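You operate a simulated robot arm through the tools that you are given. There is no shell and no other tool.

You run a simulated two-armed robot. Do the job below in one go: nothing can be reset, and whatever is moved stays where it is left.

TASK
Turn the tone dial to 100 Hz. Turn the cabinet level dial to 2. Fetch the blue brush and set it in the red rack tray. Turn the speakers knob of the bench amplifier to off. Press the bench disc player play key three times. Put the grey wiping pad on the test bench away on the ledge under the fuse box. Put the green wiping pad on the repair bench away on the spares shelf. Press the tape deck play key three times. Put the yellow felt wiper on top of the grey tape deck. Do these in any order.

It is judged by the outcome, as a careful person would: the job done as asked, and still so three seconds after it is handed in. It fails if anything else is knocked over, pushed out of place, dropped, spilled or broken.

THE ROBOT
Two 6-joint arms with fingered hands on one trunk, on a base that drives. Base frame: it is fixed to the floor where the robot stands at the start and does not move with it; the origin is under the middle of the robot, x ahead of it, y to its left, z up. Units: m, degrees, N and s.
The left shoulder is at the start at [0.089, 0.155, 1], the right one opposite. With the tool pointing down near the work surface each hand reaches from about 0.48 to 0.72 m from the robot's upright axis, wherever it stands, measured 20 degrees to its own side. Places, roughly: bench disc player play key [-0.7, 1, 0.9]; blue brush (5x3x14 cm) [2.6, 2.6, 0.9]; cabinet level dial [0.9, 4.5, 0.9]; green wiping pad (10x6x5 cm) [-1.4, 0.9, 0.8]; grey tape deck [1.25, -1.75, 1]; grey wiping pad (10x6x5 cm) [-1, 0.8, 0.8]; ledge under the fuse box (52x15 cm) [3.62, 0.2, 0.98]; red rack tray [-0.25, -1.25, 1]; spares shelf (116x24 cm) [2.14, -2.56, 1.12]; speakers knob of the bench amplifier [-0.4, 1.5, 0.9]; tape deck play key [-1.4, 1.8, 0.9]; tone dial [0.1, 3.1, 0.9]; yellow felt wiper (6x9x5 cm) [1.1, -1.8, 1]. Payload 4 kg a hand.
Tool frame (each hand has its own): the origin (TCP) lies between the finger pads and is the grasp point; the fingertips stand 0.026 m ahead of it; z points along the fingers, y is the line along which they close. The gripper opens to 0.132 m. The gripper's body begins 0.073 m behind the TCP. The gripper is a hand of 3 fingers: y runs from the thumb to the fingers, the wrist lies at [0, 0, -0.224] in the tool frame, and closing takes about 1.5 s.
Orientation is told as [roll, pitch, yaw] about the base's x, y, z axes, in that order, counted from this pose: with the fingers straight down and closing along the base's y, the tool's x points along the base's -x, its y along +y and its z along -z.

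THE INTERFACE
- The arms move only by the tool send_rows. It takes "left_motion", "right_motion" or both (then of equal length, played together; a hand with none holds still); each is a list of rows, each a list of 3 entries, a list of its own where there are three numbers: the shift along the tool's x, y, z in units of 20 mm (1.0 is 20 mm), then the turn, a rotation vector about the tool's x, y, z in units of 5 degrees (1.0 is 5 degrees), then the finger opening in m, from 0 to 0.132. In form: [[[dx, dy, dz], [ax, ay, az], gripper], ...]. A call has 1 to 20 rows; each row shifts and turns the commanded pose from where the row before left it, along the tool's axes as they then stand. A call with a number of a shift or a turn outside -1 to 1 is refused whole. Each row takes 0.2 s and may step no farther than 0.05 m and 8.6 degrees from the row before; otherwise, or with a gripper value out of range, the whole call is refused. Where a pose cannot be reached the arm comes as near as it can. A force on the tool above 40 N (or 10 N above the force at the start of the call, whichever is more), or a blocked arm, ends the call early, and 0.2 s more pass. The fingers move at their own pace (about 0.153 m/s each) and stop on an object; they squeeze with about 31 N. The grip force told is the motor's: it shows also when the fingers shut on nothing. Time passes only in rows, and 0.2 s behind the last, so rows that do not move let the fingers close. It gives the time, the measured TCP pose, the force on the tool (base axes), the opening and the grip force at its end, in the units of the frame above (readings bear some noise), with the torque about the TCP (base axes, N m) and any sound that the robot's microphone picked up.
- Cameras (640 x 400 px; columns grow to the right, rows downward): "scene" is now at [0.1605, -0.0078, 1.3172]; the picture's right is [-0.10, -1.00, 0.00], its down [-0.59, 0.06, -0.80] and it looks along [0.80, -0.08, -0.60] (base axes); focal length 283 px, centre (320, 200). "left" rides on the left gripper at [-0.061, 0.003, -0.092] in its tool frame; the picture's right is [-0.05, -1.00, 0.00], its down [0.83, -0.04, -0.55] and it looks along [0.55, -0.03, 0.83] (tool axes); focal length 230 px, centre (320, 200). "right" rides on the right gripper at [0.062, 0.003, -0.092] in its tool frame; the picture's right is [-0.05, 1.00, 0.00], its down [-0.83, -0.04, -0.56] and it looks along [-0.55, -0.03, 0.83] (tool axes); focal length 230 px, centre (320, 200). There is no depth. A picture from a camera that has moved, and an enlarged one, comes with that camera's place and axes in the base frame and with its lens.
- capture(camera): a new picture of that camera. The clock stands still meanwhile.
- lift_body(by): slides the trunk up (or, below 0, down) by that many m; the arms and the scene camera ride with it, the base frame stays. It gives what a move gives, with no picture.
- steer(legs): drives the robot by 1 to 6 legs, each [ahead, turn to the left] in m and degrees, along the robot's own axes; the way and the turn of a leg run together, so that a leg with both is an arc; at most 1.5 m and 180 degrees a leg. The arms and the cameras ride along, it lands a little off, and it stops where it bumps. It gives what a move gives.
- set_grasp(shape, hand): the hand has 3 fingers and takes this shape, open, in about a second: jaw (thumb against the fingers, like two jaws); tri (thumb and two fingers); tip (a fingertip pinch); poke (one finger out to press); point (the index stretched); flat (the hand flat); cup (the hand cupped); fist (a fist). The gripper value then closes the fingers along that shape, each until it touches; the sizes above hold for jaw. It gives what a move gives, with no picture.
- pan_tilt(pan, tilt): turns the head with the scene camera to pan (to the left, within 86 degrees either way) and tilt (down, from -29 to 69), counted from straight ahead of the robot. It gives what a move gives.
- inspect(camera, box): a new picture of the part [left, top, right, bottom] of that camera's present view, enlarged. The clock stands still meanwhile.
- sign_off(): hands the job in; it is judged then, once.

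Nothing tells you exact positions but the pictures and the camera data. Unless the task says otherwise, let go and move clear before handing in.

The tools are called as a command line: name --argument value ..., lists and objects as JSON in quotes. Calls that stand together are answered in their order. send_rows: Moves the arms, as the interface text tells. Its arguments: {"type":"object","properties":{"left_motion":{"type":"array"},"right_motion":{"type":"array"}},"required":[]} The other tools are called the same way: lift_body (by) slides the trunk up or down; set_grasp (shape, hand) gives the hand a shape; steer (legs) drives the base; pan_tilt (pan, tilt) turns the head that bears the scene camera; capture (camera) takes a picture; inspect (camera, box) takes an enlarged picture of a part of a camera's view; sign_off () hands the job in.

At the start:

```text
time: 0.0
left_tool_pos: [0.6003, 0.195, 1.1513]
left_ee_rot: [0.1, 0.1, 0.1]
left_wrist_force: [0.8, 0.4, 0.1]
left_moment: [0.02, 0.02, -0.01]
left_width: 0.132
left_grasp_force: 0.1
left_shape: jaw
right_tool_pos: [0.4942, -0.1632, 1.0428]
right_ee_rot: [0.0, 0.1, 0.1]
right_wrist_force: [-0.4, -0.5, -1.0]
right_moment: [-0.01, 0.03, 0.0]
right_width: 0.1319
right_grasp_force: 0.1
right_shape: jaw
trunk travel left (down, up): [-0.535, 0.305]
robot x, y, heading: [-0.0014, -0.001, -0.1]
head pan, tilt: [-5.6, 35.5]
```

scene: 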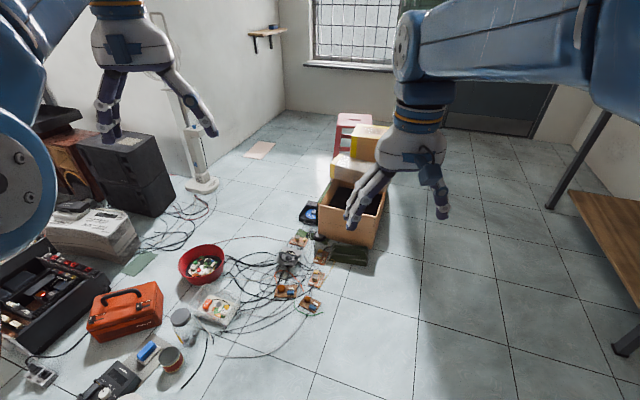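
right: 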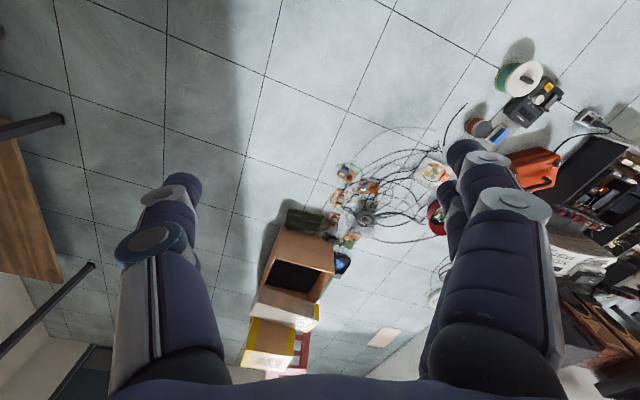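
left: 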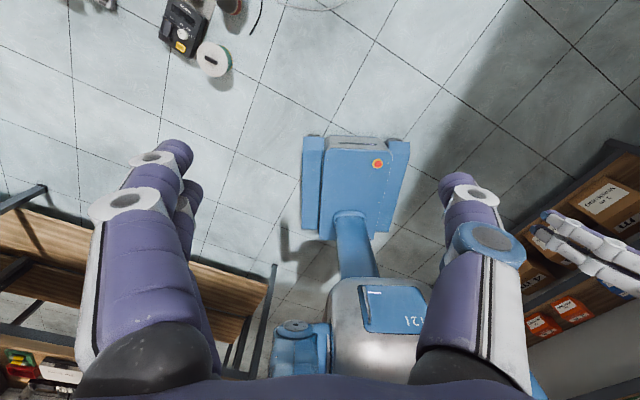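

I see a workshop with clutter on the floor ahead, a bench to the right, and a wall with a ledge in the distance. I'll look around with the head camera first to map the room before moving.

pan_tilt --pan 80 --tilt 25

capture --camera "scene"

pan_tilt --pan 35 --tilt 20

capture --camera "scene"

pan_tilt --pan -40 --tilt 20

capture --camera "scene"

pan_tilt --pan -85 --tilt 25

capture --camera "scene"

```text
time: 1.6
left_tool_pos: [0.5856, 0.1955, 1.1676]
left_ee_rot: [0.0, -0.9, 0.2]
left_wrist_force: [-0.6, 0.4, 0.8]
left_moment: [-0.01, 0.01, -0.01]
left_width: 0.1321
left_grasp_force: 0.0
left_shape: jaw
right_tool_pos: [0.4786, -0.1631, 1.0355]
right_ee_rot: [0.0, 1.4, -0.1]
right_wrist_force: [0.2, 0.1, -0.1]
right_moment: [-0.02, -0.02, 0.0]
right_width: 0.1321
right_grasp_force: 0.1
right_shape: jaw
trunk travel left (down, up): [-0.535, 0.305]
robot x, y, heading: [0.0028, 0.0023, -0.3]
head pan, tilt: [80.0, 25.0]
```

```text
taken
camera scene: at [0.0899, 0.0915, 1.335], right [0.98, -0.17, -0.02], down [-0.09, -0.42, -0.9], along [0.15, 0.89, -0.43], focal length 283 px, centre (320, 200)
```

scene: 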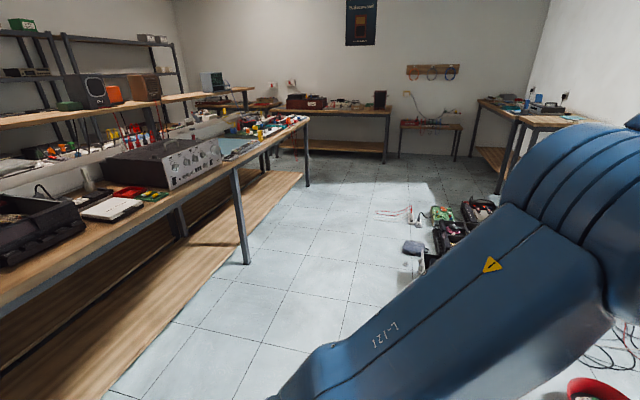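

```text
time: 2.7
left_tool_pos: [0.5839, 0.1951, 1.1666]
left_ee_rot: [0.1, -1.0, 0.0]
left_wrist_force: [0.0, 1.1, 0.1]
left_moment: [-0.01, 0.0, 0.0]
left_width: 0.1318
left_grasp_force: 0.1
left_shape: jaw
right_tool_pos: [0.4783, -0.1639, 1.0368]
right_ee_rot: [0.0, 1.3, -0.1]
right_wrist_force: [0.5, 0.3, 0.8]
right_moment: [-0.01, 0.03, 0.0]
right_width: 0.1321
right_grasp_force: 0.2
right_shape: jaw
trunk travel left (down, up): [-0.535, 0.305]
robot x, y, heading: [0.0004, 0.0023, 0.0]
head pan, tilt: [35.0, 20.0]
```

```text
taken
camera scene: at [0.1499, 0.0542, 1.342], right [0.57, -0.82, -0.01], down [-0.3, -0.2, -0.93], along [0.76, 0.54, -0.36], focal length 283 px, centre (320, 200)
```

scene: 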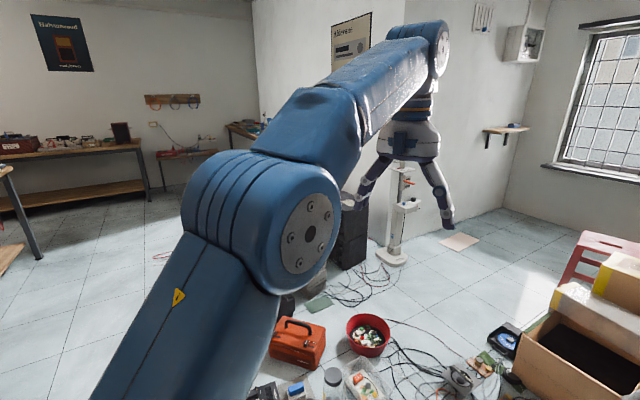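

```text
time: 4.2
left_tool_pos: [0.5846, 0.1943, 1.168]
left_ee_rot: [0.1, -0.9, 0.1]
left_wrist_force: [-0.1, -0.5, -0.2]
left_moment: [-0.03, -0.02, 0.01]
left_width: 0.132
left_grasp_force: 0.1
left_shape: jaw
right_tool_pos: [0.4785, -0.1638, 1.0343]
right_ee_rot: [0.0, 1.4, -0.1]
right_wrist_force: [-0.1, -0.3, 0.4]
right_moment: [-0.02, 0.02, 0.0]
right_width: 0.1318
right_grasp_force: 0.0
right_shape: jaw
trunk travel left (down, up): [-0.535, 0.305]
robot x, y, heading: [0.0007, 0.0002, -0.1]
head pan, tilt: [-40.0, 20.0]
```

```text
taken
camera scene: at [0.1451, -0.0591, 1.3421], right [-0.64, -0.77, 0.01], down [-0.28, 0.22, -0.93], along [0.71, -0.6, -0.36], focal length 283 px, centre (320, 200)
```

scene: 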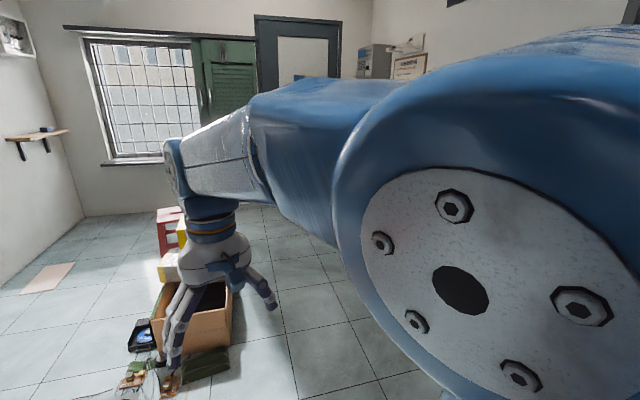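

```text
time: 5.3
left_tool_pos: [0.5841, 0.1938, 1.1678]
left_ee_rot: [0.0, -0.9, 0.1]
left_wrist_force: [0.1, -0.7, -0.5]
left_moment: [-0.02, 0.0, -0.03]
left_width: 0.132
left_grasp_force: 0.1
left_shape: jaw
right_tool_pos: [0.4784, -0.164, 1.0347]
right_ee_rot: [0.0, 1.3, -0.1]
right_wrist_force: [-0.3, 0.0, -0.7]
right_moment: [0.03, 0.01, -0.02]
right_width: 0.1318
right_grasp_force: 0.1
right_shape: jaw
trunk travel left (down, up): [-0.535, 0.305]
robot x, y, heading: [0.0, -0.0007, -0.1]
head pan, tilt: [-85.0, 25.0]
```

```text
taken
camera scene: at [0.0817, -0.0911, 1.3352], right [-1.0, -0.09, 0.02], down [-0.05, 0.42, -0.91], along [0.07, -0.9, -0.42], focal length 283 px, centre (320, 200)
```

scene: 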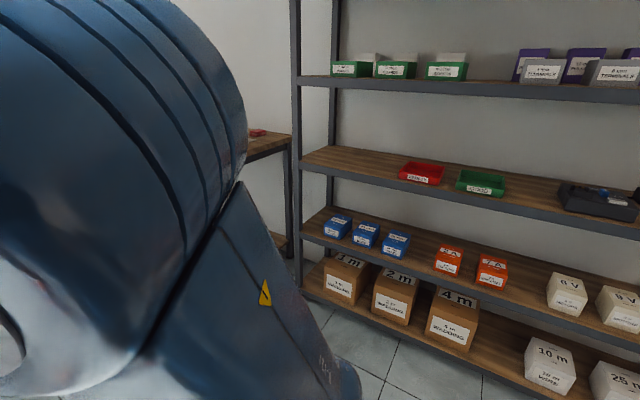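

The room is turned about 62° against my base frame: test bench to the left (front edge running along (0.47,0.88)), parts rack to the right with the red tray. I'll turn in place toward the bench and look further behind me.

steer --legs '[[0, 150]]'

pan_tilt --pan 0 --tilt 25

capture --camera "scene"

pan_tilt --pan 75 --tilt 20

capture --camera "scene"

pan_tilt --pan -75 --tilt 20

capture --camera "scene"

```text
time: 6.3
left_tool_pos: [0.5394, 0.2089, 1.191]
left_ee_rot: [0.1, -3.0, 1.7]
left_wrist_force: [-0.9, 0.0, 0.8]
left_moment: [-0.03, -0.04, -0.01]
left_width: 0.1318
left_grasp_force: 0.0
left_shape: jaw
right_tool_pos: [0.4488, -0.1528, 1.0007]
right_ee_rot: [0.0, 7.3, 1.2]
right_wrist_force: [0.2, -0.2, -0.5]
right_moment: [0.01, -0.01, 0.0]
right_width: 0.132
right_grasp_force: 0.1
right_shape: jaw
trunk travel left (down, up): [-0.535, 0.305]
robot x, y, heading: [0.0029, -0.0001, 1.1]
head pan, tilt: [-85.0, 25.0]
stopped in leg 1: the robot was blocked; the commanded pose is now the measured one
```

```text
time: 7.9
left_tool_pos: [0.5413, 0.2072, 1.1892]
left_ee_rot: [0.0, -2.9, 1.6]
left_wrist_force: [0.6, -0.1, 0.0]
left_moment: [0.0, -0.01, 0.01]
left_width: 0.1317
left_grasp_force: 0.0
left_shape: jaw
right_tool_pos: [0.4493, -0.1532, 1.0027]
right_ee_rot: [0.1, 7.3, 1.2]
right_wrist_force: [0.1, 0.3, 0.1]
right_moment: [0.0, -0.04, -0.02]
right_width: 0.1321
right_grasp_force: 0.0
right_shape: jaw
trunk travel left (down, up): [-0.535, 0.305]
robot x, y, heading: [0.0, -0.0023, 1.0]
head pan, tilt: [0.0, 25.0]
```

```text
taken
camera scene: at [0.1653, 0.0037, 1.3336], right [0.02, -1.0, 0.0], down [-0.44, -0.01, -0.9], along [0.9, 0.02, -0.44], focal length 283 px, centre (320, 200)
```

scene: 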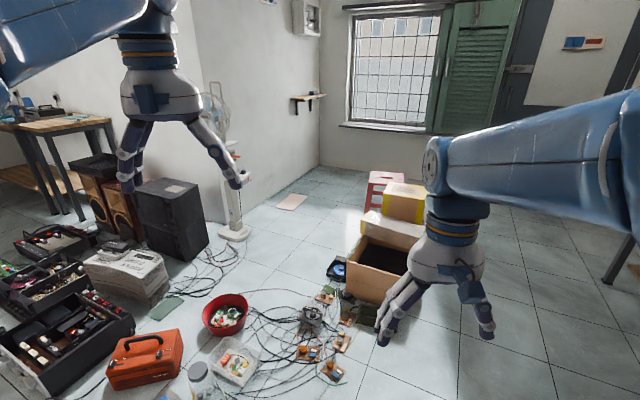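

```text
time: 9.4
left_tool_pos: [0.5422, 0.208, 1.1899]
left_ee_rot: [0.0, -2.9, 1.6]
left_wrist_force: [-0.3, -0.7, -0.4]
left_moment: [-0.03, 0.01, -0.01]
left_width: 0.1317
left_grasp_force: 0.0
left_shape: jaw
right_tool_pos: [0.4504, -0.1523, 1.0031]
right_ee_rot: [0.2, 7.3, 1.2]
right_wrist_force: [0.1, -0.7, 0.1]
right_moment: [0.03, -0.02, 0.0]
right_width: 0.132
right_grasp_force: 0.1
right_shape: jaw
trunk travel left (down, up): [-0.535, 0.305]
robot x, y, heading: [-0.0004, 0.0035, 1.1]
head pan, tilt: [75.0, 20.0]
```

```text
taken
camera scene: at [0.0959, 0.0925, 1.343], right [0.97, -0.24, -0.02], down [-0.1, -0.33, -0.94], along [0.22, 0.91, -0.35], focal length 283 px, centre (320, 200)
```

scene: 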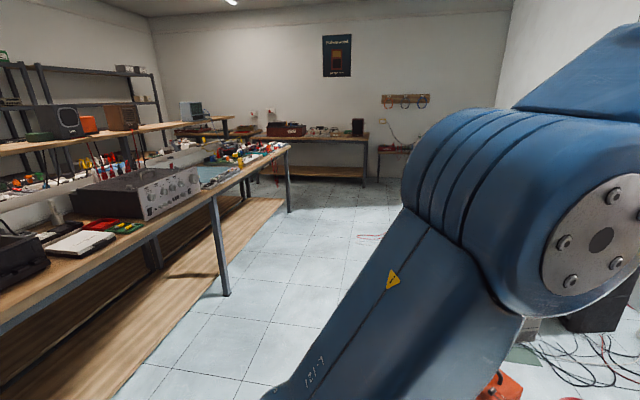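

```text
time: 11.7
left_tool_pos: [0.5416, 0.2076, 1.1898]
left_ee_rot: [0.1, -2.8, 1.5]
left_wrist_force: [0.1, -0.1, 0.7]
left_moment: [0.02, 0.0, -0.02]
left_width: 0.132
left_grasp_force: 0.1
left_shape: jaw
right_tool_pos: [0.4504, -0.1536, 1.0019]
right_ee_rot: [0.1, 7.3, 1.1]
right_wrist_force: [-0.4, 0.6, -0.3]
right_moment: [-0.03, 0.02, -0.05]
right_width: 0.1322
right_grasp_force: 0.0
right_shape: jaw
trunk travel left (down, up): [-0.535, 0.305]
robot x, y, heading: [0.0007, -0.0004, 1.1]
head pan, tilt: [-75.0, 20.0]
```

```text
taken
camera scene: at [0.0993, -0.0874, 1.343], right [-0.96, -0.28, 0.02], down [-0.11, 0.33, -0.94], along [0.25, -0.9, -0.35], focal length 283 px, centre (320, 200)
```

scene: 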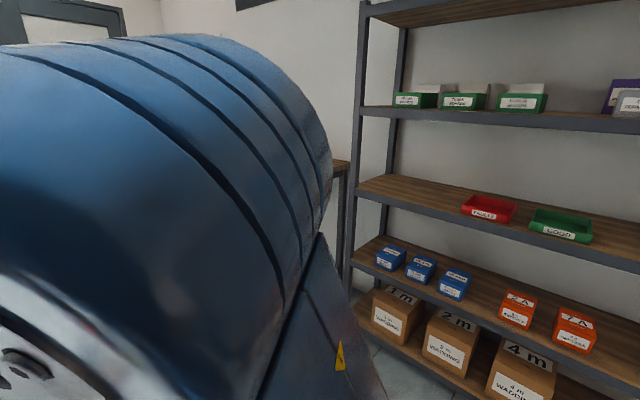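

The turn was blocked at once, so something may be near the base. I'll look down around the base before trying again.

pan_tilt --pan 60 --tilt 69

capture --camera "scene"

pan_tilt --pan 0 --tilt 69

capture --camera "scene"

pan_tilt --pan -60 --tilt 69

capture --camera "scene"

capture --camera "left"

capture --camera "right"

```text
time: 13.9
left_tool_pos: [0.5422, 0.2068, 1.1898]
left_ee_rot: [0.1, -3.0, 1.5]
left_wrist_force: [-0.1, -0.1, -0.5]
left_moment: [0.01, 0.0, 0.01]
left_width: 0.132
left_grasp_force: 0.0
left_shape: jaw
right_tool_pos: [0.4506, -0.1543, 1.0031]
right_ee_rot: [0.1, 7.3, 1.2]
right_wrist_force: [0.2, -0.4, 0.3]
right_moment: [0.0, 0.01, 0.02]
right_width: 0.1317
right_grasp_force: 0.1
right_shape: jaw
trunk travel left (down, up): [-0.535, 0.305]
robot x, y, heading: [0.0023, -0.0019, 1.4]
head pan, tilt: [60.0, 68.8]
```

```text
taken
camera scene: at [0.0993, 0.051, 1.2754], right [0.88, -0.48, -0.02], down [-0.46, -0.82, -0.35], along [0.16, 0.32, -0.94], focal length 283 px, centre (320, 200)
```

scene: 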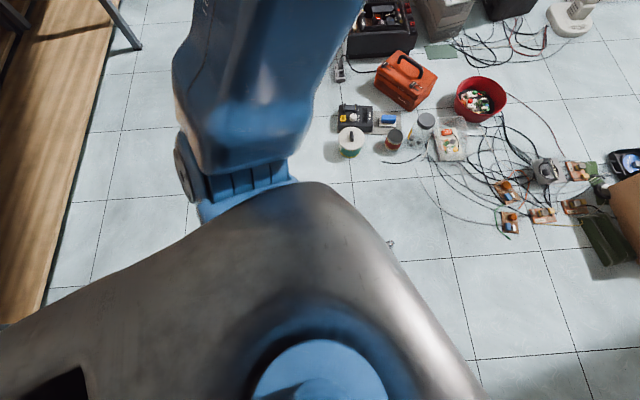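

```text
time: 15.2
left_tool_pos: [0.5424, 0.2069, 1.1905]
left_ee_rot: [0.1, -2.8, 1.6]
left_wrist_force: [0.5, 0.2, -0.1]
left_moment: [0.01, 0.01, -0.02]
left_width: 0.132
left_grasp_force: 0.0
left_shape: jaw
right_tool_pos: [0.4521, -0.1536, 1.0026]
right_ee_rot: [0.0, 7.3, 1.2]
right_wrist_force: [0.9, 0.3, -0.4]
right_moment: [0.04, -0.02, -0.01]
right_width: 0.1323
right_grasp_force: 0.1
right_shape: jaw
trunk travel left (down, up): [-0.535, 0.305]
robot x, y, heading: [0.0016, -0.0006, 0.9]
head pan, tilt: [0.0, 68.8]
```

```text
taken
camera scene: at [0.1281, 0.0032, 1.2749], right [0.02, -1.0, 0.0], down [-0.94, -0.02, -0.34], along [0.34, 0.01, -0.94], focal length 283 px, centre (320, 200)
```

scene: 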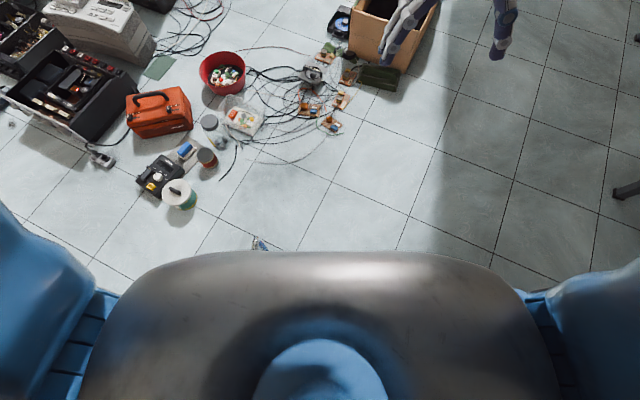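

```text
time: 16.5
left_tool_pos: [0.5411, 0.2075, 1.1918]
left_ee_rot: [0.2, -2.9, 1.6]
left_wrist_force: [0.9, 0.1, -0.3]
left_moment: [0.0, 0.03, 0.01]
left_width: 0.1321
left_grasp_force: 0.0
left_shape: jaw
right_tool_pos: [0.4509, -0.1531, 1.0025]
right_ee_rot: [0.1, 7.3, 1.1]
right_wrist_force: [-0.3, 0.0, 0.3]
right_moment: [0.02, -0.01, -0.02]
right_width: 0.1321
right_grasp_force: 0.1
right_shape: jaw
trunk travel left (down, up): [-0.535, 0.305]
robot x, y, heading: [-0.001, 0.0008, 1.0]
head pan, tilt: [-60.0, 68.8]
```

```text
taken
camera scene: at [0.1266, -0.0113, 1.275], right [-0.24, -0.97, 0.01], down [-0.91, 0.22, -0.35], along [0.34, -0.09, -0.94], focal length 283 px, centre (320, 200)
```

scene: 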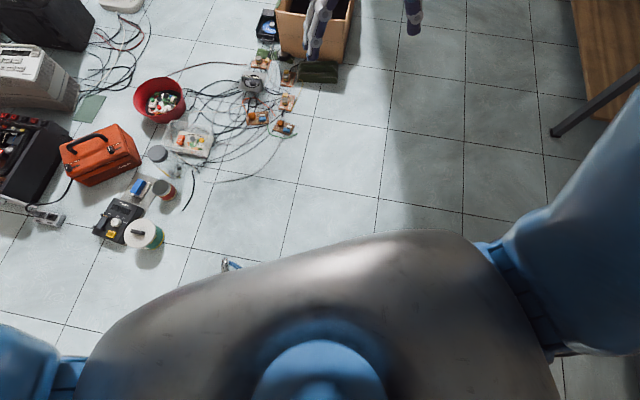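

```text
taken
camera left: at [0.5985, 0.2129, 1.2849], right [0.08, -1.0, 0.0], down [-0.86, -0.07, 0.51], along [-0.51, -0.04, -0.86], focal length 230 px, centre (320, 200)
```

left: 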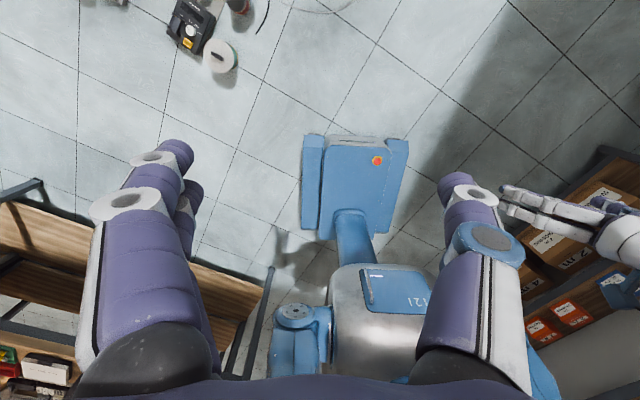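

```text
taken
camera right: at [0.4024, -0.1511, 1.1005], right [0.03, 1.0, 0.0], down [0.89, -0.03, 0.45], along [0.45, -0.02, -0.9], focal length 230 px, centre (320, 200)
```

right: 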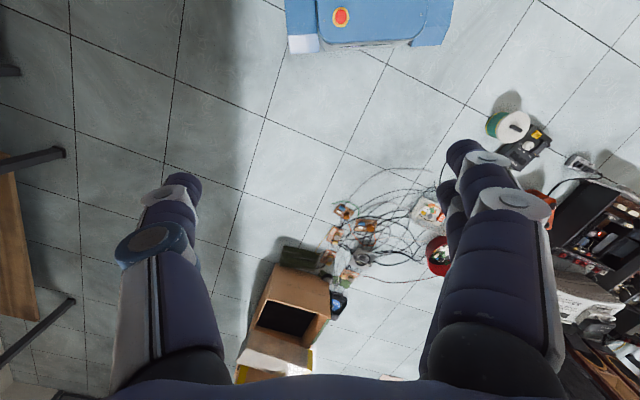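

Nothing is touching the base on the floor. I'll try a smaller turn.

steer --legs '[[0, 15]]'

```text
time: 17.8
left_tool_pos: [0.4697, 0.3401, 1.1896]
left_ee_rot: [0.1, -2.8, 16.4]
left_wrist_force: [-0.8, -0.4, -0.2]
left_moment: [0.02, 0.02, 0.01]
left_width: 0.1319
left_grasp_force: 0.0
left_shape: jaw
right_tool_pos: [0.483, -0.03, 1.0167]
right_ee_rot: [0.1, 6.0, 16.0]
right_wrist_force: [0.2, 0.0, 0.7]
right_moment: [-0.01, 0.02, -0.03]
right_width: 0.1322
right_grasp_force: 0.0
right_shape: jaw
trunk travel left (down, up): [-0.535, 0.305]
robot x, y, heading: [-0.0005, -0.0015, 15.9]
head pan, tilt: [-60.0, 68.8]
```

That worked. I'll continue turning in chunks.

steer --legs '[[0, 30], [0, 30]]'

pan_tilt --pan 0 --tilt 25

capture --camera "scene"

```text
time: 21.4
left_tool_pos: [-0.0655, 0.5563, 1.2004]
left_ee_rot: [0.1, -3.9, 76.3]
left_wrist_force: [0.3, 0.0, 0.6]
left_moment: [-0.03, 0.02, 0.04]
left_width: 0.1319
left_grasp_force: 0.0
left_shape: jaw
right_tool_pos: [0.2643, 0.3939, 1.0114]
right_ee_rot: [0.2, 7.9, 76.0]
right_wrist_force: [-0.5, 0.5, -0.1]
right_moment: [-0.01, 0.0, 0.0]
right_width: 0.1318
right_grasp_force: 0.0
right_shape: jaw
trunk travel left (down, up): [-0.535, 0.305]
robot x, y, heading: [0.0083, 0.0006, 76.1]
head pan, tilt: [-60.0, 68.8]
```

```text
time: 22.7
left_tool_pos: [-0.0697, 0.5364, 1.2113]
left_ee_rot: [0.1, -4.9, 76.4]
left_wrist_force: [0.8, 0.4, -0.3]
left_moment: [-0.01, -0.03, 0.02]
left_width: 0.1317
left_grasp_force: 0.1
left_shape: jaw
right_tool_pos: [0.2609, 0.3765, 0.9941]
right_ee_rot: [0.4, 11.0, 75.9]
right_wrist_force: [0.1, 0.0, -0.3]
right_moment: [0.05, -0.02, -0.02]
right_width: 0.1321
right_grasp_force: 0.0
right_shape: jaw
trunk travel left (down, up): [-0.535, 0.305]
robot x, y, heading: [0.0124, -0.0045, 75.9]
head pan, tilt: [0.0, 25.0]
```

```text
taken
camera scene: at [0.0461, 0.1584, 1.3337], right [0.97, -0.24, 0.0], down [-0.11, -0.43, -0.9], along [0.22, 0.87, -0.44], focal length 283 px, centre (320, 200)
```

scene: 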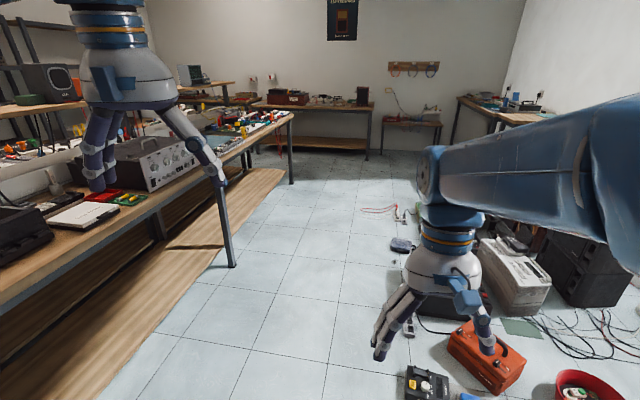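

Clear aisle along the bench. I'll keep turning to face the test bench head on and look over it.

steer --legs '[[0, 30], [0, 30], [0, 16]]'

pan_tilt --pan 0 --tilt 20

capture --camera "scene"

pan_tilt --pan 70 --tilt 15

capture --camera "scene"

pan_tilt --pan -45 --tilt 20

capture --camera "scene"

```text
time: 27.2
left_tool_pos: [-0.5361, 0.058, 1.2112]
left_ee_rot: [0.0, -4.9, 151.8]
left_wrist_force: [-0.7, -0.1, 0.3]
left_moment: [0.01, -0.02, -0.01]
left_width: 0.1319
left_grasp_force: 0.1
left_shape: jaw
right_tool_pos: [-0.3062, 0.3422, 1.0073]
right_ee_rot: [0.4, 9.8, 151.3]
right_wrist_force: [-0.6, 0.6, 0.4]
right_moment: [0.02, -0.02, 0.02]
right_width: 0.132
right_grasp_force: 0.0
right_shape: jaw
trunk travel left (down, up): [-0.535, 0.305]
robot x, y, heading: [0.0117, 0.0046, 151.5]
head pan, tilt: [0.0, 25.0]
```

```text
time: 27.8
left_tool_pos: [-0.5182, 0.0475, 1.2215]
left_ee_rot: [0.0, -5.9, 151.9]
left_wrist_force: [-0.9, 0.1, -0.2]
left_moment: [-0.01, -0.01, 0.01]
left_width: 0.1321
left_grasp_force: 0.0
left_shape: jaw
right_tool_pos: [-0.2904, 0.333, 0.9902]
right_ee_rot: [0.3, 13.0, 151.3]
right_wrist_force: [0.0, 0.9, 0.3]
right_moment: [0.0, -0.02, 0.0]
right_width: 0.1321
right_grasp_force: 0.2
right_shape: jaw
trunk travel left (down, up): [-0.535, 0.305]
robot x, y, heading: [0.0117, 0.0019, 151.3]
head pan, tilt: [0.0, 20.0]
```

```text
taken
camera scene: at [-0.1399, 0.0844, 1.3417], right [0.48, 0.88, 0.0], down [0.32, -0.17, -0.93], along [-0.82, 0.45, -0.36], focal length 283 px, centre (320, 200)
```

scene: 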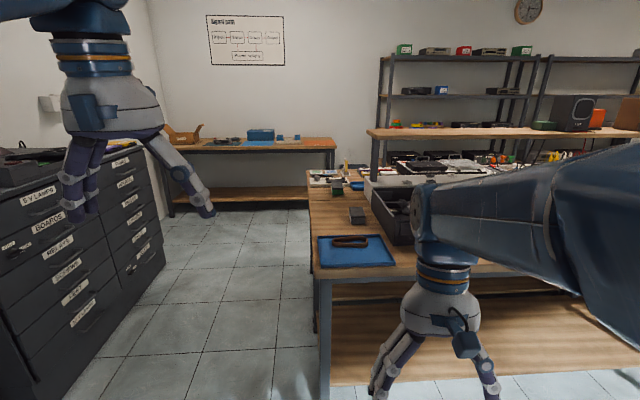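

```text
time: 29.2
left_tool_pos: [-0.5179, 0.0481, 1.2202]
left_ee_rot: [0.0, -5.8, 151.9]
left_wrist_force: [-0.3, 0.2, -0.4]
left_moment: [0.03, -0.01, 0.0]
left_width: 0.1321
left_grasp_force: 0.2
left_shape: jaw
right_tool_pos: [-0.2905, 0.3352, 0.9914]
right_ee_rot: [0.4, 12.9, 151.3]
right_wrist_force: [0.7, 0.9, 1.1]
right_moment: [-0.01, 0.02, -0.03]
right_width: 0.1322
right_grasp_force: 0.0
right_shape: jaw
trunk travel left (down, up): [-0.535, 0.305]
robot x, y, heading: [0.0058, 0.0047, 151.2]
head pan, tilt: [70.0, 15.0]
```

```text
taken
camera scene: at [-0.1282, -0.0207, 1.351], right [-0.66, 0.75, -0.02], down [0.21, 0.16, -0.96], along [-0.72, -0.64, -0.27], focal length 283 px, centre (320, 200)
```

scene: 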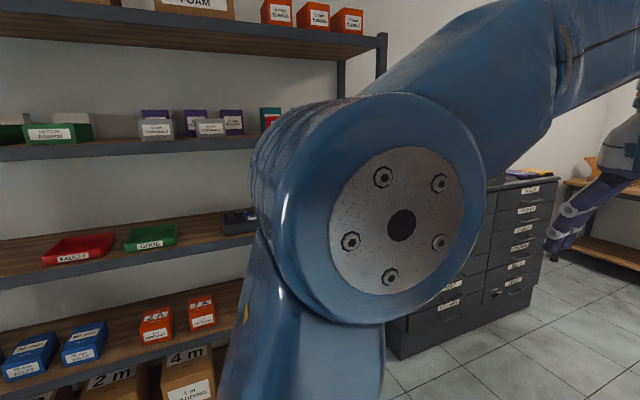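

```text
time: 31.2
left_tool_pos: [-0.5175, 0.0494, 1.219]
left_ee_rot: [-0.1, -5.9, 151.9]
left_wrist_force: [0.5, -0.2, -0.4]
left_moment: [0.0, 0.01, 0.01]
left_width: 0.1322
left_grasp_force: 0.1
left_shape: jaw
right_tool_pos: [-0.2909, 0.3347, 0.991]
right_ee_rot: [0.8, 12.9, 151.3]
right_wrist_force: [0.3, -0.3, 0.0]
right_moment: [0.01, 0.0, -0.02]
right_width: 0.132
right_grasp_force: 0.2
right_shape: jaw
trunk travel left (down, up): [-0.535, 0.305]
robot x, y, heading: [0.0091, 0.0037, 151.2]
head pan, tilt: [-45.0, 20.0]
```

```text
taken
camera scene: at [-0.1266, 0.104, 1.3448], right [0.68, 0.74, 0.0], down [0.24, -0.22, -0.94], along [-0.69, 0.64, -0.33], focal length 283 px, centre (320, 200)
```

scene: 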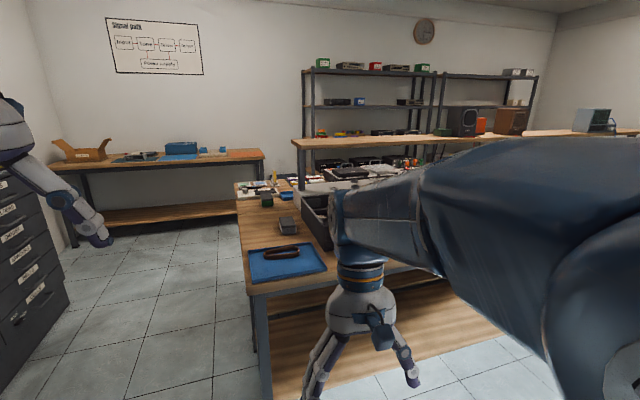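

The near end of the bench has a blue mat, a grey pad, a green pad behind; there is a passage left of the bench end. Let me zoom in.

pan_tilt --pan -12 --tilt 25

inspect --camera "scene" --box '[200, 80, 440, 230]'

capture --camera "scene"

```text
time: 32.1
left_tool_pos: [-0.519, 0.0477, 1.2193]
left_ee_rot: [0.0, -5.9, 151.8]
left_wrist_force: [0.0, 0.3, -0.5]
left_moment: [-0.01, -0.02, -0.02]
left_width: 0.1322
left_grasp_force: 0.1
left_shape: jaw
right_tool_pos: [-0.2889, 0.3355, 0.9903]
right_ee_rot: [0.7, 13.0, 151.3]
right_wrist_force: [0.1, 0.3, 0.1]
right_moment: [-0.03, 0.01, -0.02]
right_width: 0.1321
right_grasp_force: 0.0
right_shape: jaw
trunk travel left (down, up): [-0.535, 0.305]
robot x, y, heading: [0.0081, 0.0037, 151.5]
head pan, tilt: [-12.0, 25.0]
```

```text
2.67 times, centred on (320, 155) of scene
camera zoom: at [-0.1272, 0.1033, 1.3435], right [0.67, 0.74, 0.0], down [0.26, -0.23, -0.94], along [-0.7, 0.63, -0.34], focal length 755 px, centre (320, 320)
```

zoom: 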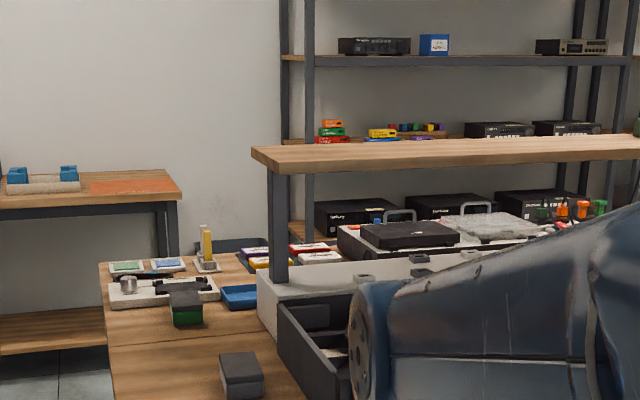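

```text
taken
camera scene: at [-0.1272, 0.1033, 1.3435], right [0.67, 0.74, 0.0], down [0.26, -0.23, -0.94], along [-0.7, 0.63, -0.34], focal length 283 px, centre (320, 200)
```

scene: 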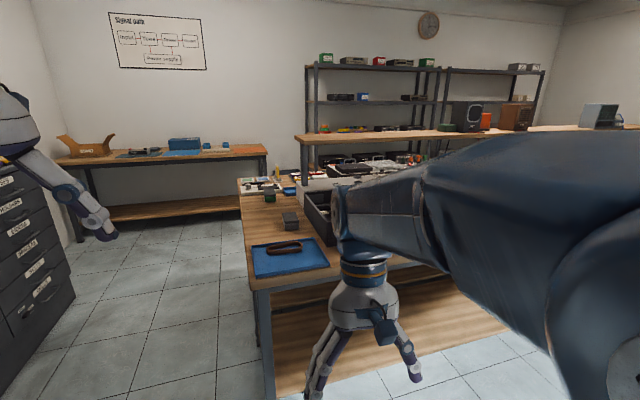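

I can see grey and green pads at the bench's near end. I'll raise the trunk for a better overview and drive along the bench to examine the disc player and amplifier.

lift_body --by 0.2

steer --legs '[[0, -30], [0, -30], [0, -30], [0.5, 0]]'

pan_tilt --pan 60 --tilt 30

capture --camera "scene"

```text
time: 34.3
left_tool_pos: [-0.5211, 0.0491, 1.4158]
left_ee_rot: [0.0, -5.3, 151.7]
left_wrist_force: [0.0, 0.0, 0.4]
left_moment: [0.0, 0.03, -0.02]
left_width: 0.132
left_grasp_force: 0.1
left_shape: jaw
right_tool_pos: [-0.2901, 0.3349, 1.1867]
right_ee_rot: [0.7, 13.5, 151.3]
right_wrist_force: [0.7, 0.1, 0.0]
right_moment: [0.01, 0.0, -0.01]
right_width: 0.1322
right_grasp_force: 0.1
right_shape: jaw
trunk travel left (down, up): [-0.735, 0.105]
robot x, y, heading: [0.0107, 0.0036, 151.5]
head pan, tilt: [-12.0, 25.0]
```

```text
time: 40.4
left_tool_pos: [0.0997, 0.5994, 1.3881]
left_ee_rot: [0.3, 1.2, 61.3]
left_wrist_force: [-0.5, -0.4, 1.5]
left_moment: [0.04, -0.03, 0.0]
left_width: 0.132
left_grasp_force: 0.1
left_shape: jaw
right_tool_pos: [0.3785, 0.3524, 1.1871]
right_ee_rot: [4.3, 16.3, 60.8]
right_wrist_force: [-1.3, -0.3, 1.1]
right_moment: [0.0, -0.02, 0.0]
right_width: 0.1322
right_grasp_force: 0.1
right_shape: jaw
trunk travel left (down, up): [-0.735, 0.105]
robot x, y, heading: [0.0556, 0.0983, 58.2]
head pan, tilt: [-12.0, 25.0]
stopped in leg 4: the robot was blocked; the commanded pose is now the measured one
```

```text
time: 41.9
left_tool_pos: [0.1084, 0.6158, 1.373]
left_ee_rot: [0.5, 3.2, 61.3]
left_wrist_force: [-0.1, 0.0, -0.2]
left_moment: [-0.04, 0.04, -0.01]
left_width: 0.1321
left_grasp_force: 0.0
left_shape: jaw
right_tool_pos: [0.3835, 0.3627, 1.1768]
right_ee_rot: [3.6, 18.0, 60.8]
right_wrist_force: [-0.1, -0.5, -0.3]
right_moment: [-0.02, -0.01, 0.03]
right_width: 0.1319
right_grasp_force: 0.1
right_shape: jaw
trunk travel left (down, up): [-0.735, 0.105]
robot x, y, heading: [0.056, 0.0964, 58.2]
head pan, tilt: [60.0, 30.0]
```

```text
taken
camera scene: at [0.0523, 0.2443, 1.5265], right [0.88, 0.47, -0.02], down [0.23, -0.45, -0.86], along [-0.41, 0.76, -0.51], focal length 283 px, centre (320, 200)
```

scene: 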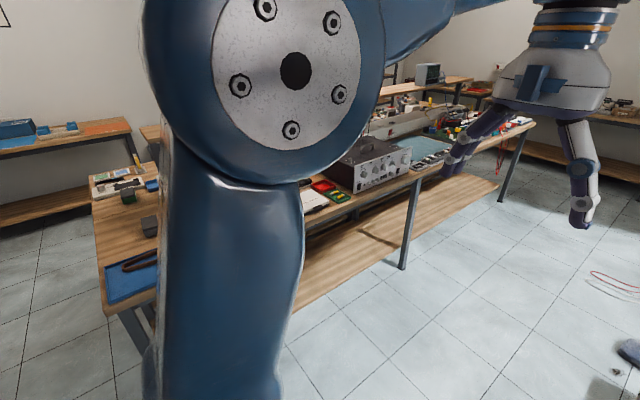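

The drive stopped after ~0.1 m; a small object on the floor may be near the base. I'll check with the wrist cameras.

capture --camera "left"

capture --camera "right"

pan_tilt --pan -25 --tilt 60

capture --camera "scene"

```text
taken
camera left: at [0.1375, 0.6753, 1.4623], right [0.9, -0.43, -0.01], down [-0.34, -0.72, 0.6], along [-0.27, -0.54, -0.8], focal length 230 px, centre (320, 200)
```

left: 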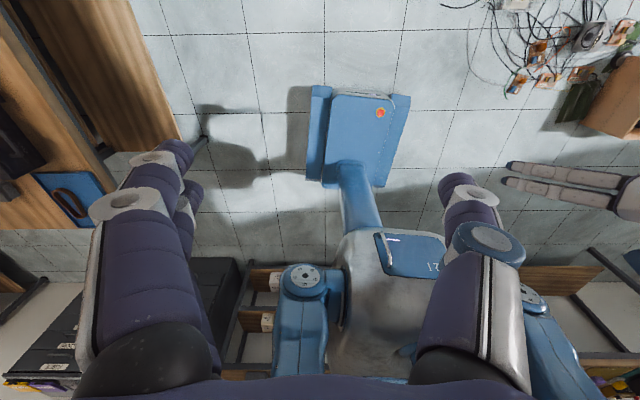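

```text
taken
camera right: at [0.3718, 0.3364, 1.2815], right [-0.84, 0.55, 0.04], down [0.54, 0.8, 0.27], along [0.11, 0.25, -0.96], focal length 230 px, centre (320, 200)
```

right: 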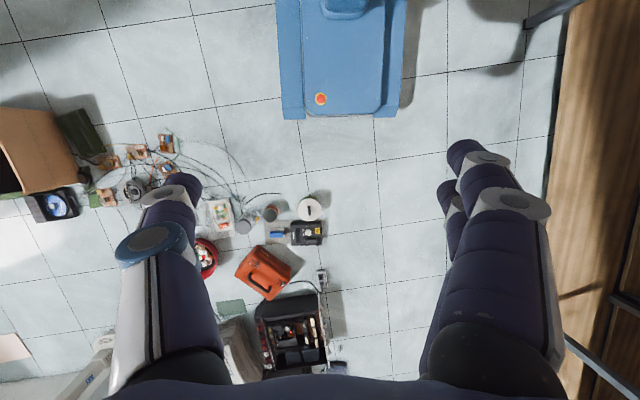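

```text
time: 43.5
left_tool_pos: [0.1076, 0.6142, 1.3746]
left_ee_rot: [0.4, 3.2, 61.3]
left_wrist_force: [-0.2, 0.0, -0.3]
left_moment: [-0.02, 0.01, -0.01]
left_width: 0.132
left_grasp_force: 0.0
left_shape: jaw
right_tool_pos: [0.3827, 0.3631, 1.1755]
right_ee_rot: [3.8, 18.1, 60.7]
right_wrist_force: [-0.4, -0.5, -0.1]
right_moment: [0.0, 0.0, -0.01]
right_width: 0.1322
right_grasp_force: 0.2
right_shape: jaw
trunk travel left (down, up): [-0.735, 0.105]
robot x, y, heading: [0.0566, 0.0957, 58.2]
head pan, tilt: [-25.0, 60.0]
```

```text
taken
camera scene: at [0.1354, 0.2221, 1.4894], right [0.82, -0.58, 0.0], down [-0.48, -0.68, -0.55], along [0.32, 0.45, -0.83], focal length 283 px, centre (320, 200)
```

scene: 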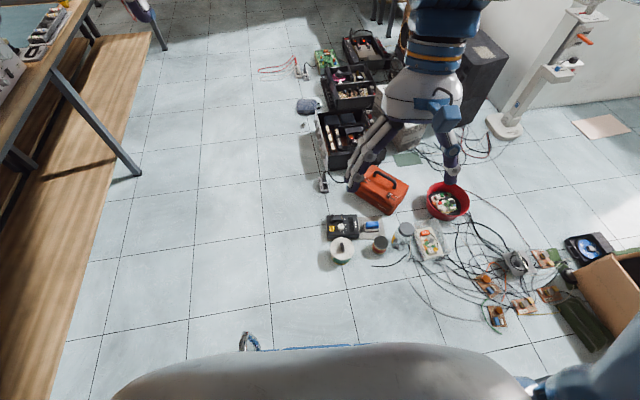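

The little blue thing is the robot's own base; nothing visible blocks it. I'll try a short drive again.

steer --legs '[[0.15, 0]]'

steer --legs '[[0.2, 0]]'

```text
time: 44.8
left_tool_pos: [0.1793, 0.7293, 1.3879]
left_ee_rot: [0.2, 1.0, 61.2]
left_wrist_force: [-0.7, -1.4, 1.0]
left_moment: [0.04, -0.03, 0.01]
left_width: 0.1318
left_grasp_force: 0.0
left_shape: jaw
right_tool_pos: [0.458, 0.4831, 1.1893]
right_ee_rot: [3.6, 15.9, 60.8]
right_wrist_force: [-0.6, 0.2, 0.5]
right_moment: [0.02, -0.01, 0.0]
right_width: 0.1319
right_grasp_force: 0.1
right_shape: jaw
trunk travel left (down, up): [-0.735, 0.105]
robot x, y, heading: [0.1359, 0.2287, 58.2]
head pan, tilt: [-25.0, 60.0]
```

```text
time: 46.4
left_tool_pos: [0.2914, 0.9127, 1.3591]
left_ee_rot: [0.7, 5.9, 61.4]
left_wrist_force: [0.3, -0.1, -0.5]
left_moment: [-0.03, 0.0, 0.01]
left_width: 0.132
left_grasp_force: 0.0
left_shape: jaw
right_tool_pos: [0.5614, 0.654, 1.1634]
right_ee_rot: [4.3, 20.4, 61.0]
right_wrist_force: [0.2, 0.4, 0.3]
right_moment: [-0.03, -0.01, 0.01]
right_width: 0.1323
right_grasp_force: 0.0
right_shape: jaw
trunk travel left (down, up): [-0.735, 0.105]
robot x, y, heading: [0.2392, 0.3931, 58.4]
head pan, tilt: [-25.0, 60.0]
```

Short legs work. Now I'll turn to face the bench near the disc player and look.

steer --legs '[[0, 31], [0, 31], [0, 31]]'

pan_tilt --pan 0 --tilt 38

capture --camera "scene"

```text
time: 47.7
left_tool_pos: [0.1762, 0.8828, 1.3265]
left_ee_rot: [1.1, 14.9, 73.0]
left_wrist_force: [-0.6, 0.0, -0.7]
left_moment: [-0.01, 0.04, -0.04]
left_width: 0.132
left_grasp_force: 0.0
left_shape: jaw
right_tool_pos: [0.4888, 0.661, 1.1373]
right_ee_rot: [7.0, 28.9, 73.1]
right_wrist_force: [0.5, -1.3, -0.9]
right_moment: [0.01, -0.02, -0.02]
right_width: 0.1319
right_grasp_force: 0.1
right_shape: jaw
trunk travel left (down, up): [-0.735, 0.105]
robot x, y, heading: [0.2426, 0.3988, 69.9]
head pan, tilt: [-25.0, 60.0]
stopped in leg 1: the robot was blocked; the commanded pose is now the measured one
```

```text
time: 48.6
left_tool_pos: [0.1776, 0.8834, 1.3273]
left_ee_rot: [1.0, 14.6, 73.1]
left_wrist_force: [-0.5, 0.1, -0.1]
left_moment: [0.0, 0.01, 0.02]
left_width: 0.1319
left_grasp_force: 0.0
left_shape: jaw
right_tool_pos: [0.4894, 0.6606, 1.137]
right_ee_rot: [6.2, 28.5, 73.0]
right_wrist_force: [0.3, 0.3, -0.5]
right_moment: [-0.02, -0.01, 0.01]
right_width: 0.1319
right_grasp_force: 0.0
right_shape: jaw
trunk travel left (down, up): [-0.735, 0.105]
robot x, y, heading: [0.2406, 0.3971, 69.8]
head pan, tilt: [0.0, 38.0]
```

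```text
taken
camera scene: at [0.2905, 0.5526, 1.5088], right [0.96, -0.27, 0.0], down [-0.18, -0.65, -0.74], along [0.2, 0.71, -0.67], focal length 283 px, centre (320, 200)
```

scene: 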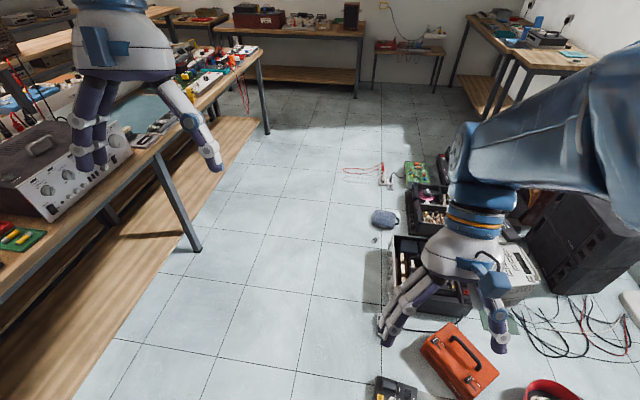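

The arms sag and tilt each time the base jerks, which seems to be what trips the "blocked" stop. I'll straighten both arms into a tidy posture first.

send_rows --left_motion '[[[-0.5, 0, 0], [0, -1, 0], 0.132], [[-0.5, 0, 0], [0, -1, 0], 0.132], [[-0.5, 0, 0], [0, -0.9, 0], 0.132], [[0, 0, 0], [0, 0, 0], 0.132], [[0, 0, 0], [0, 0, 0], 0.132], [[0, 0, 0], [0, 0, 0], 0.132], [[0, 0, 0], [0, 0, 0], 0.132]]' --right_motion '[[[-1, 0, -0.5], [0.2, -0.95, 0], 0.132], [[-1, 0, -0.5], [0.2, -0.95, 0], 0.132], [[-1, 0, -0.5], [0.2, -0.95, 0], 0.132], [[-1, 0, -0.5], [0.2, -0.95, 0], 0.132], [[-1, 0, -0.5], [0.2, -0.95, 0], 0.132], [[-1, 0, -0.5], [0.2, -0.95, 0], 0.132], [[0, 0, 0], [0, 0, 0], 0.132]]'

steer --legs '[[0, 20]]'

```text
time: 50.2
left_tool_pos: [0.1951, 0.942, 1.3462]
left_ee_rot: [0.8, -2.1, 72.8]
left_wrist_force: [-0.8, 0.8, 0.7]
left_moment: [-0.04, -0.01, 0.0]
left_width: 0.1321
left_grasp_force: 0.0
left_shape: jaw
left hand out of reach, approached as far as the arm can: row 1, 2, 3
right_tool_pos: [0.5393, 0.798, 1.1696]
right_ee_rot: [-0.5, -2.2, 71.5]
right_wrist_force: [-0.5, 1.2, 0.2]
right_moment: [0.01, -0.04, 0.02]
right_width: 0.1322
right_grasp_force: 0.0
right_shape: jaw
right hand out of reach, approached as far as the arm can: row 1, 6
trunk travel left (down, up): [-0.735, 0.105]
robot x, y, heading: [0.2472, 0.3981, 70.3]
head pan, tilt: [0.0, 38.0]
```

```text
time: 51.8
left_tool_pos: [0.0115, 0.8917, 1.3443]
left_ee_rot: [0.8, -2.2, 92.9]
left_wrist_force: [-0.1, 0.8, -0.4]
left_moment: [-0.02, 0.01, -0.05]
left_width: 0.1319
left_grasp_force: 0.0
left_shape: jaw
right_tool_pos: [0.3825, 0.8759, 1.1701]
right_ee_rot: [-0.4, -2.1, 91.6]
right_wrist_force: [-0.5, 0.9, -0.4]
right_moment: [-0.01, -0.04, 0.03]
right_width: 0.132
right_grasp_force: 0.2
right_shape: jaw
trunk travel left (down, up): [-0.735, 0.105]
robot x, y, heading: [0.2429, 0.3974, 90.1]
head pan, tilt: [0.0, 38.0]
heard: snap
```

I heard a snap; nothing should be in contact, but I'll check the surroundings at once.

capture --camera "scene"

capture --camera "left"

capture --camera "right"

```text
taken
camera scene: at [0.2354, 0.5616, 1.5114], right [1.0, 0.08, 0.0], down [0.05, -0.65, -0.76], along [-0.06, 0.76, -0.65], focal length 283 px, centre (320, 200)
```

scene: 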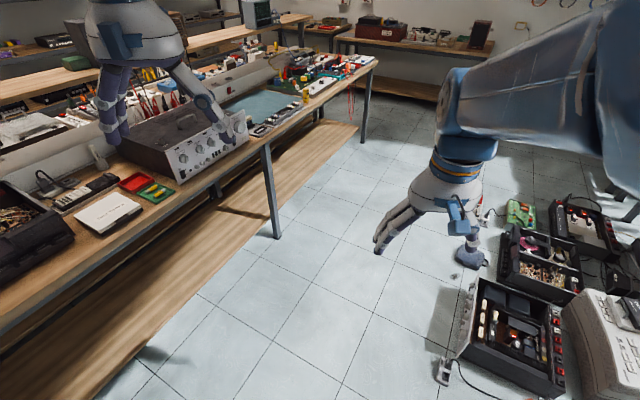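

```text
taken
camera left: at [0.0066, 0.9508, 1.4392], right [0.99, 0.1, -0.01], down [0.1, -0.85, 0.52], along [0.04, -0.52, -0.85], focal length 230 px, centre (320, 200)
```

left: 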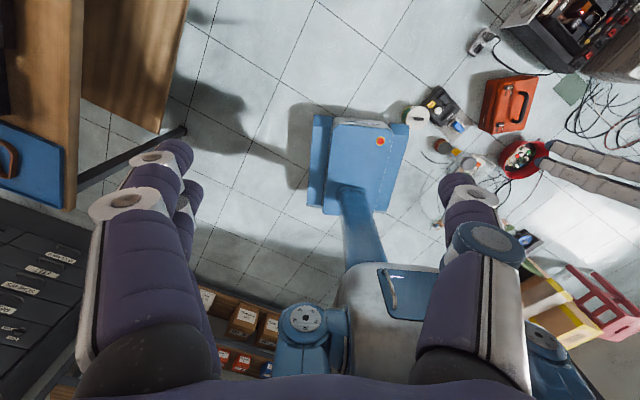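

```text
taken
camera right: at [0.3816, 0.8124, 1.2582], right [-1.0, 0.03, -0.01], down [0.02, 0.81, 0.59], along [0.02, 0.59, -0.81], focal length 230 px, centre (320, 200)
```

right: 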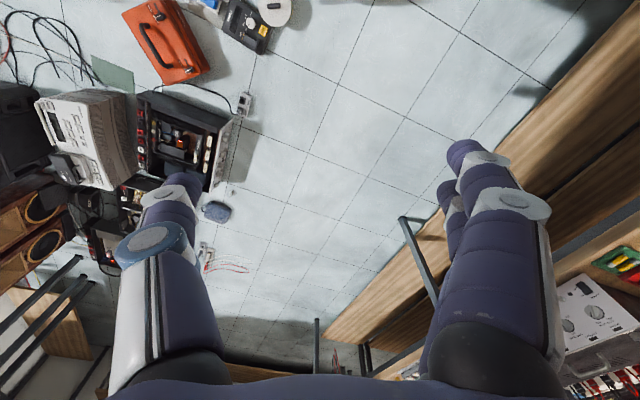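

Let me zoom into the floor items beside the base's front right corner to be sure nothing was touched.

inspect --camera "left" --box '[380, 70, 540, 170]'

pan_tilt --pan -50 --tilt 65

capture --camera "scene"

```text
4.00 times, centred on (460, 120) of left
camera zoom: at [0.0066, 0.9508, 1.4392], right [0.99, 0.1, -0.01], down [0.1, -0.85, 0.52], along [0.04, -0.52, -0.85], focal length 920 px, centre (-240, 520)
```

zoom: 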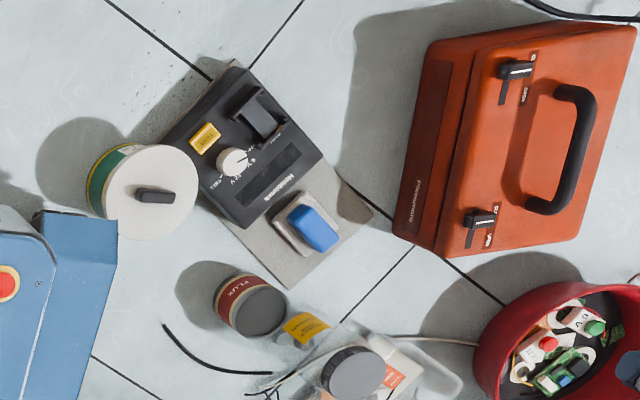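

```text
time: 52.9
left_tool_pos: [0.0129, 0.8807, 1.3209]
left_ee_rot: [1.0, 1.7, 93.1]
left_wrist_force: [-0.5, -0.1, 0.8]
left_moment: [0.0, -0.02, 0.01]
left_width: 0.1321
left_grasp_force: 0.0
left_shape: jaw
right_tool_pos: [0.3832, 0.8549, 1.1468]
right_ee_rot: [-0.1, 1.5, 91.4]
right_wrist_force: [-0.8, 0.4, 0.2]
right_moment: [-0.01, 0.02, -0.01]
right_width: 0.1317
right_grasp_force: 0.1
right_shape: jaw
trunk travel left (down, up): [-0.735, 0.105]
robot x, y, heading: [0.2448, 0.3951, 90.0]
head pan, tilt: [-50.0, 65.0]
```

```text
taken
camera scene: at [0.2298, 0.5402, 1.4825], right [0.98, 0.19, 0.0], down [0.16, -0.87, -0.46], along [-0.09, 0.46, -0.89], focal length 283 px, centre (320, 200)
```

scene: 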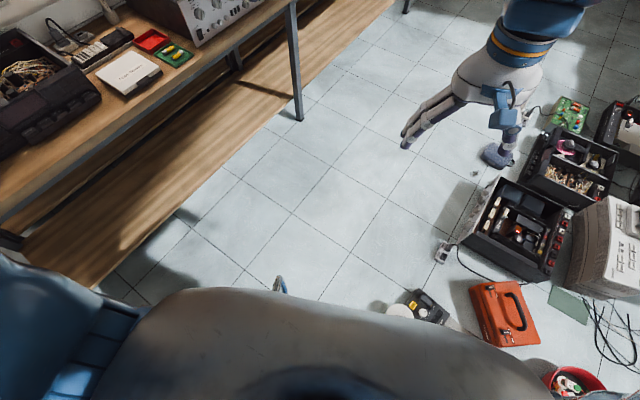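

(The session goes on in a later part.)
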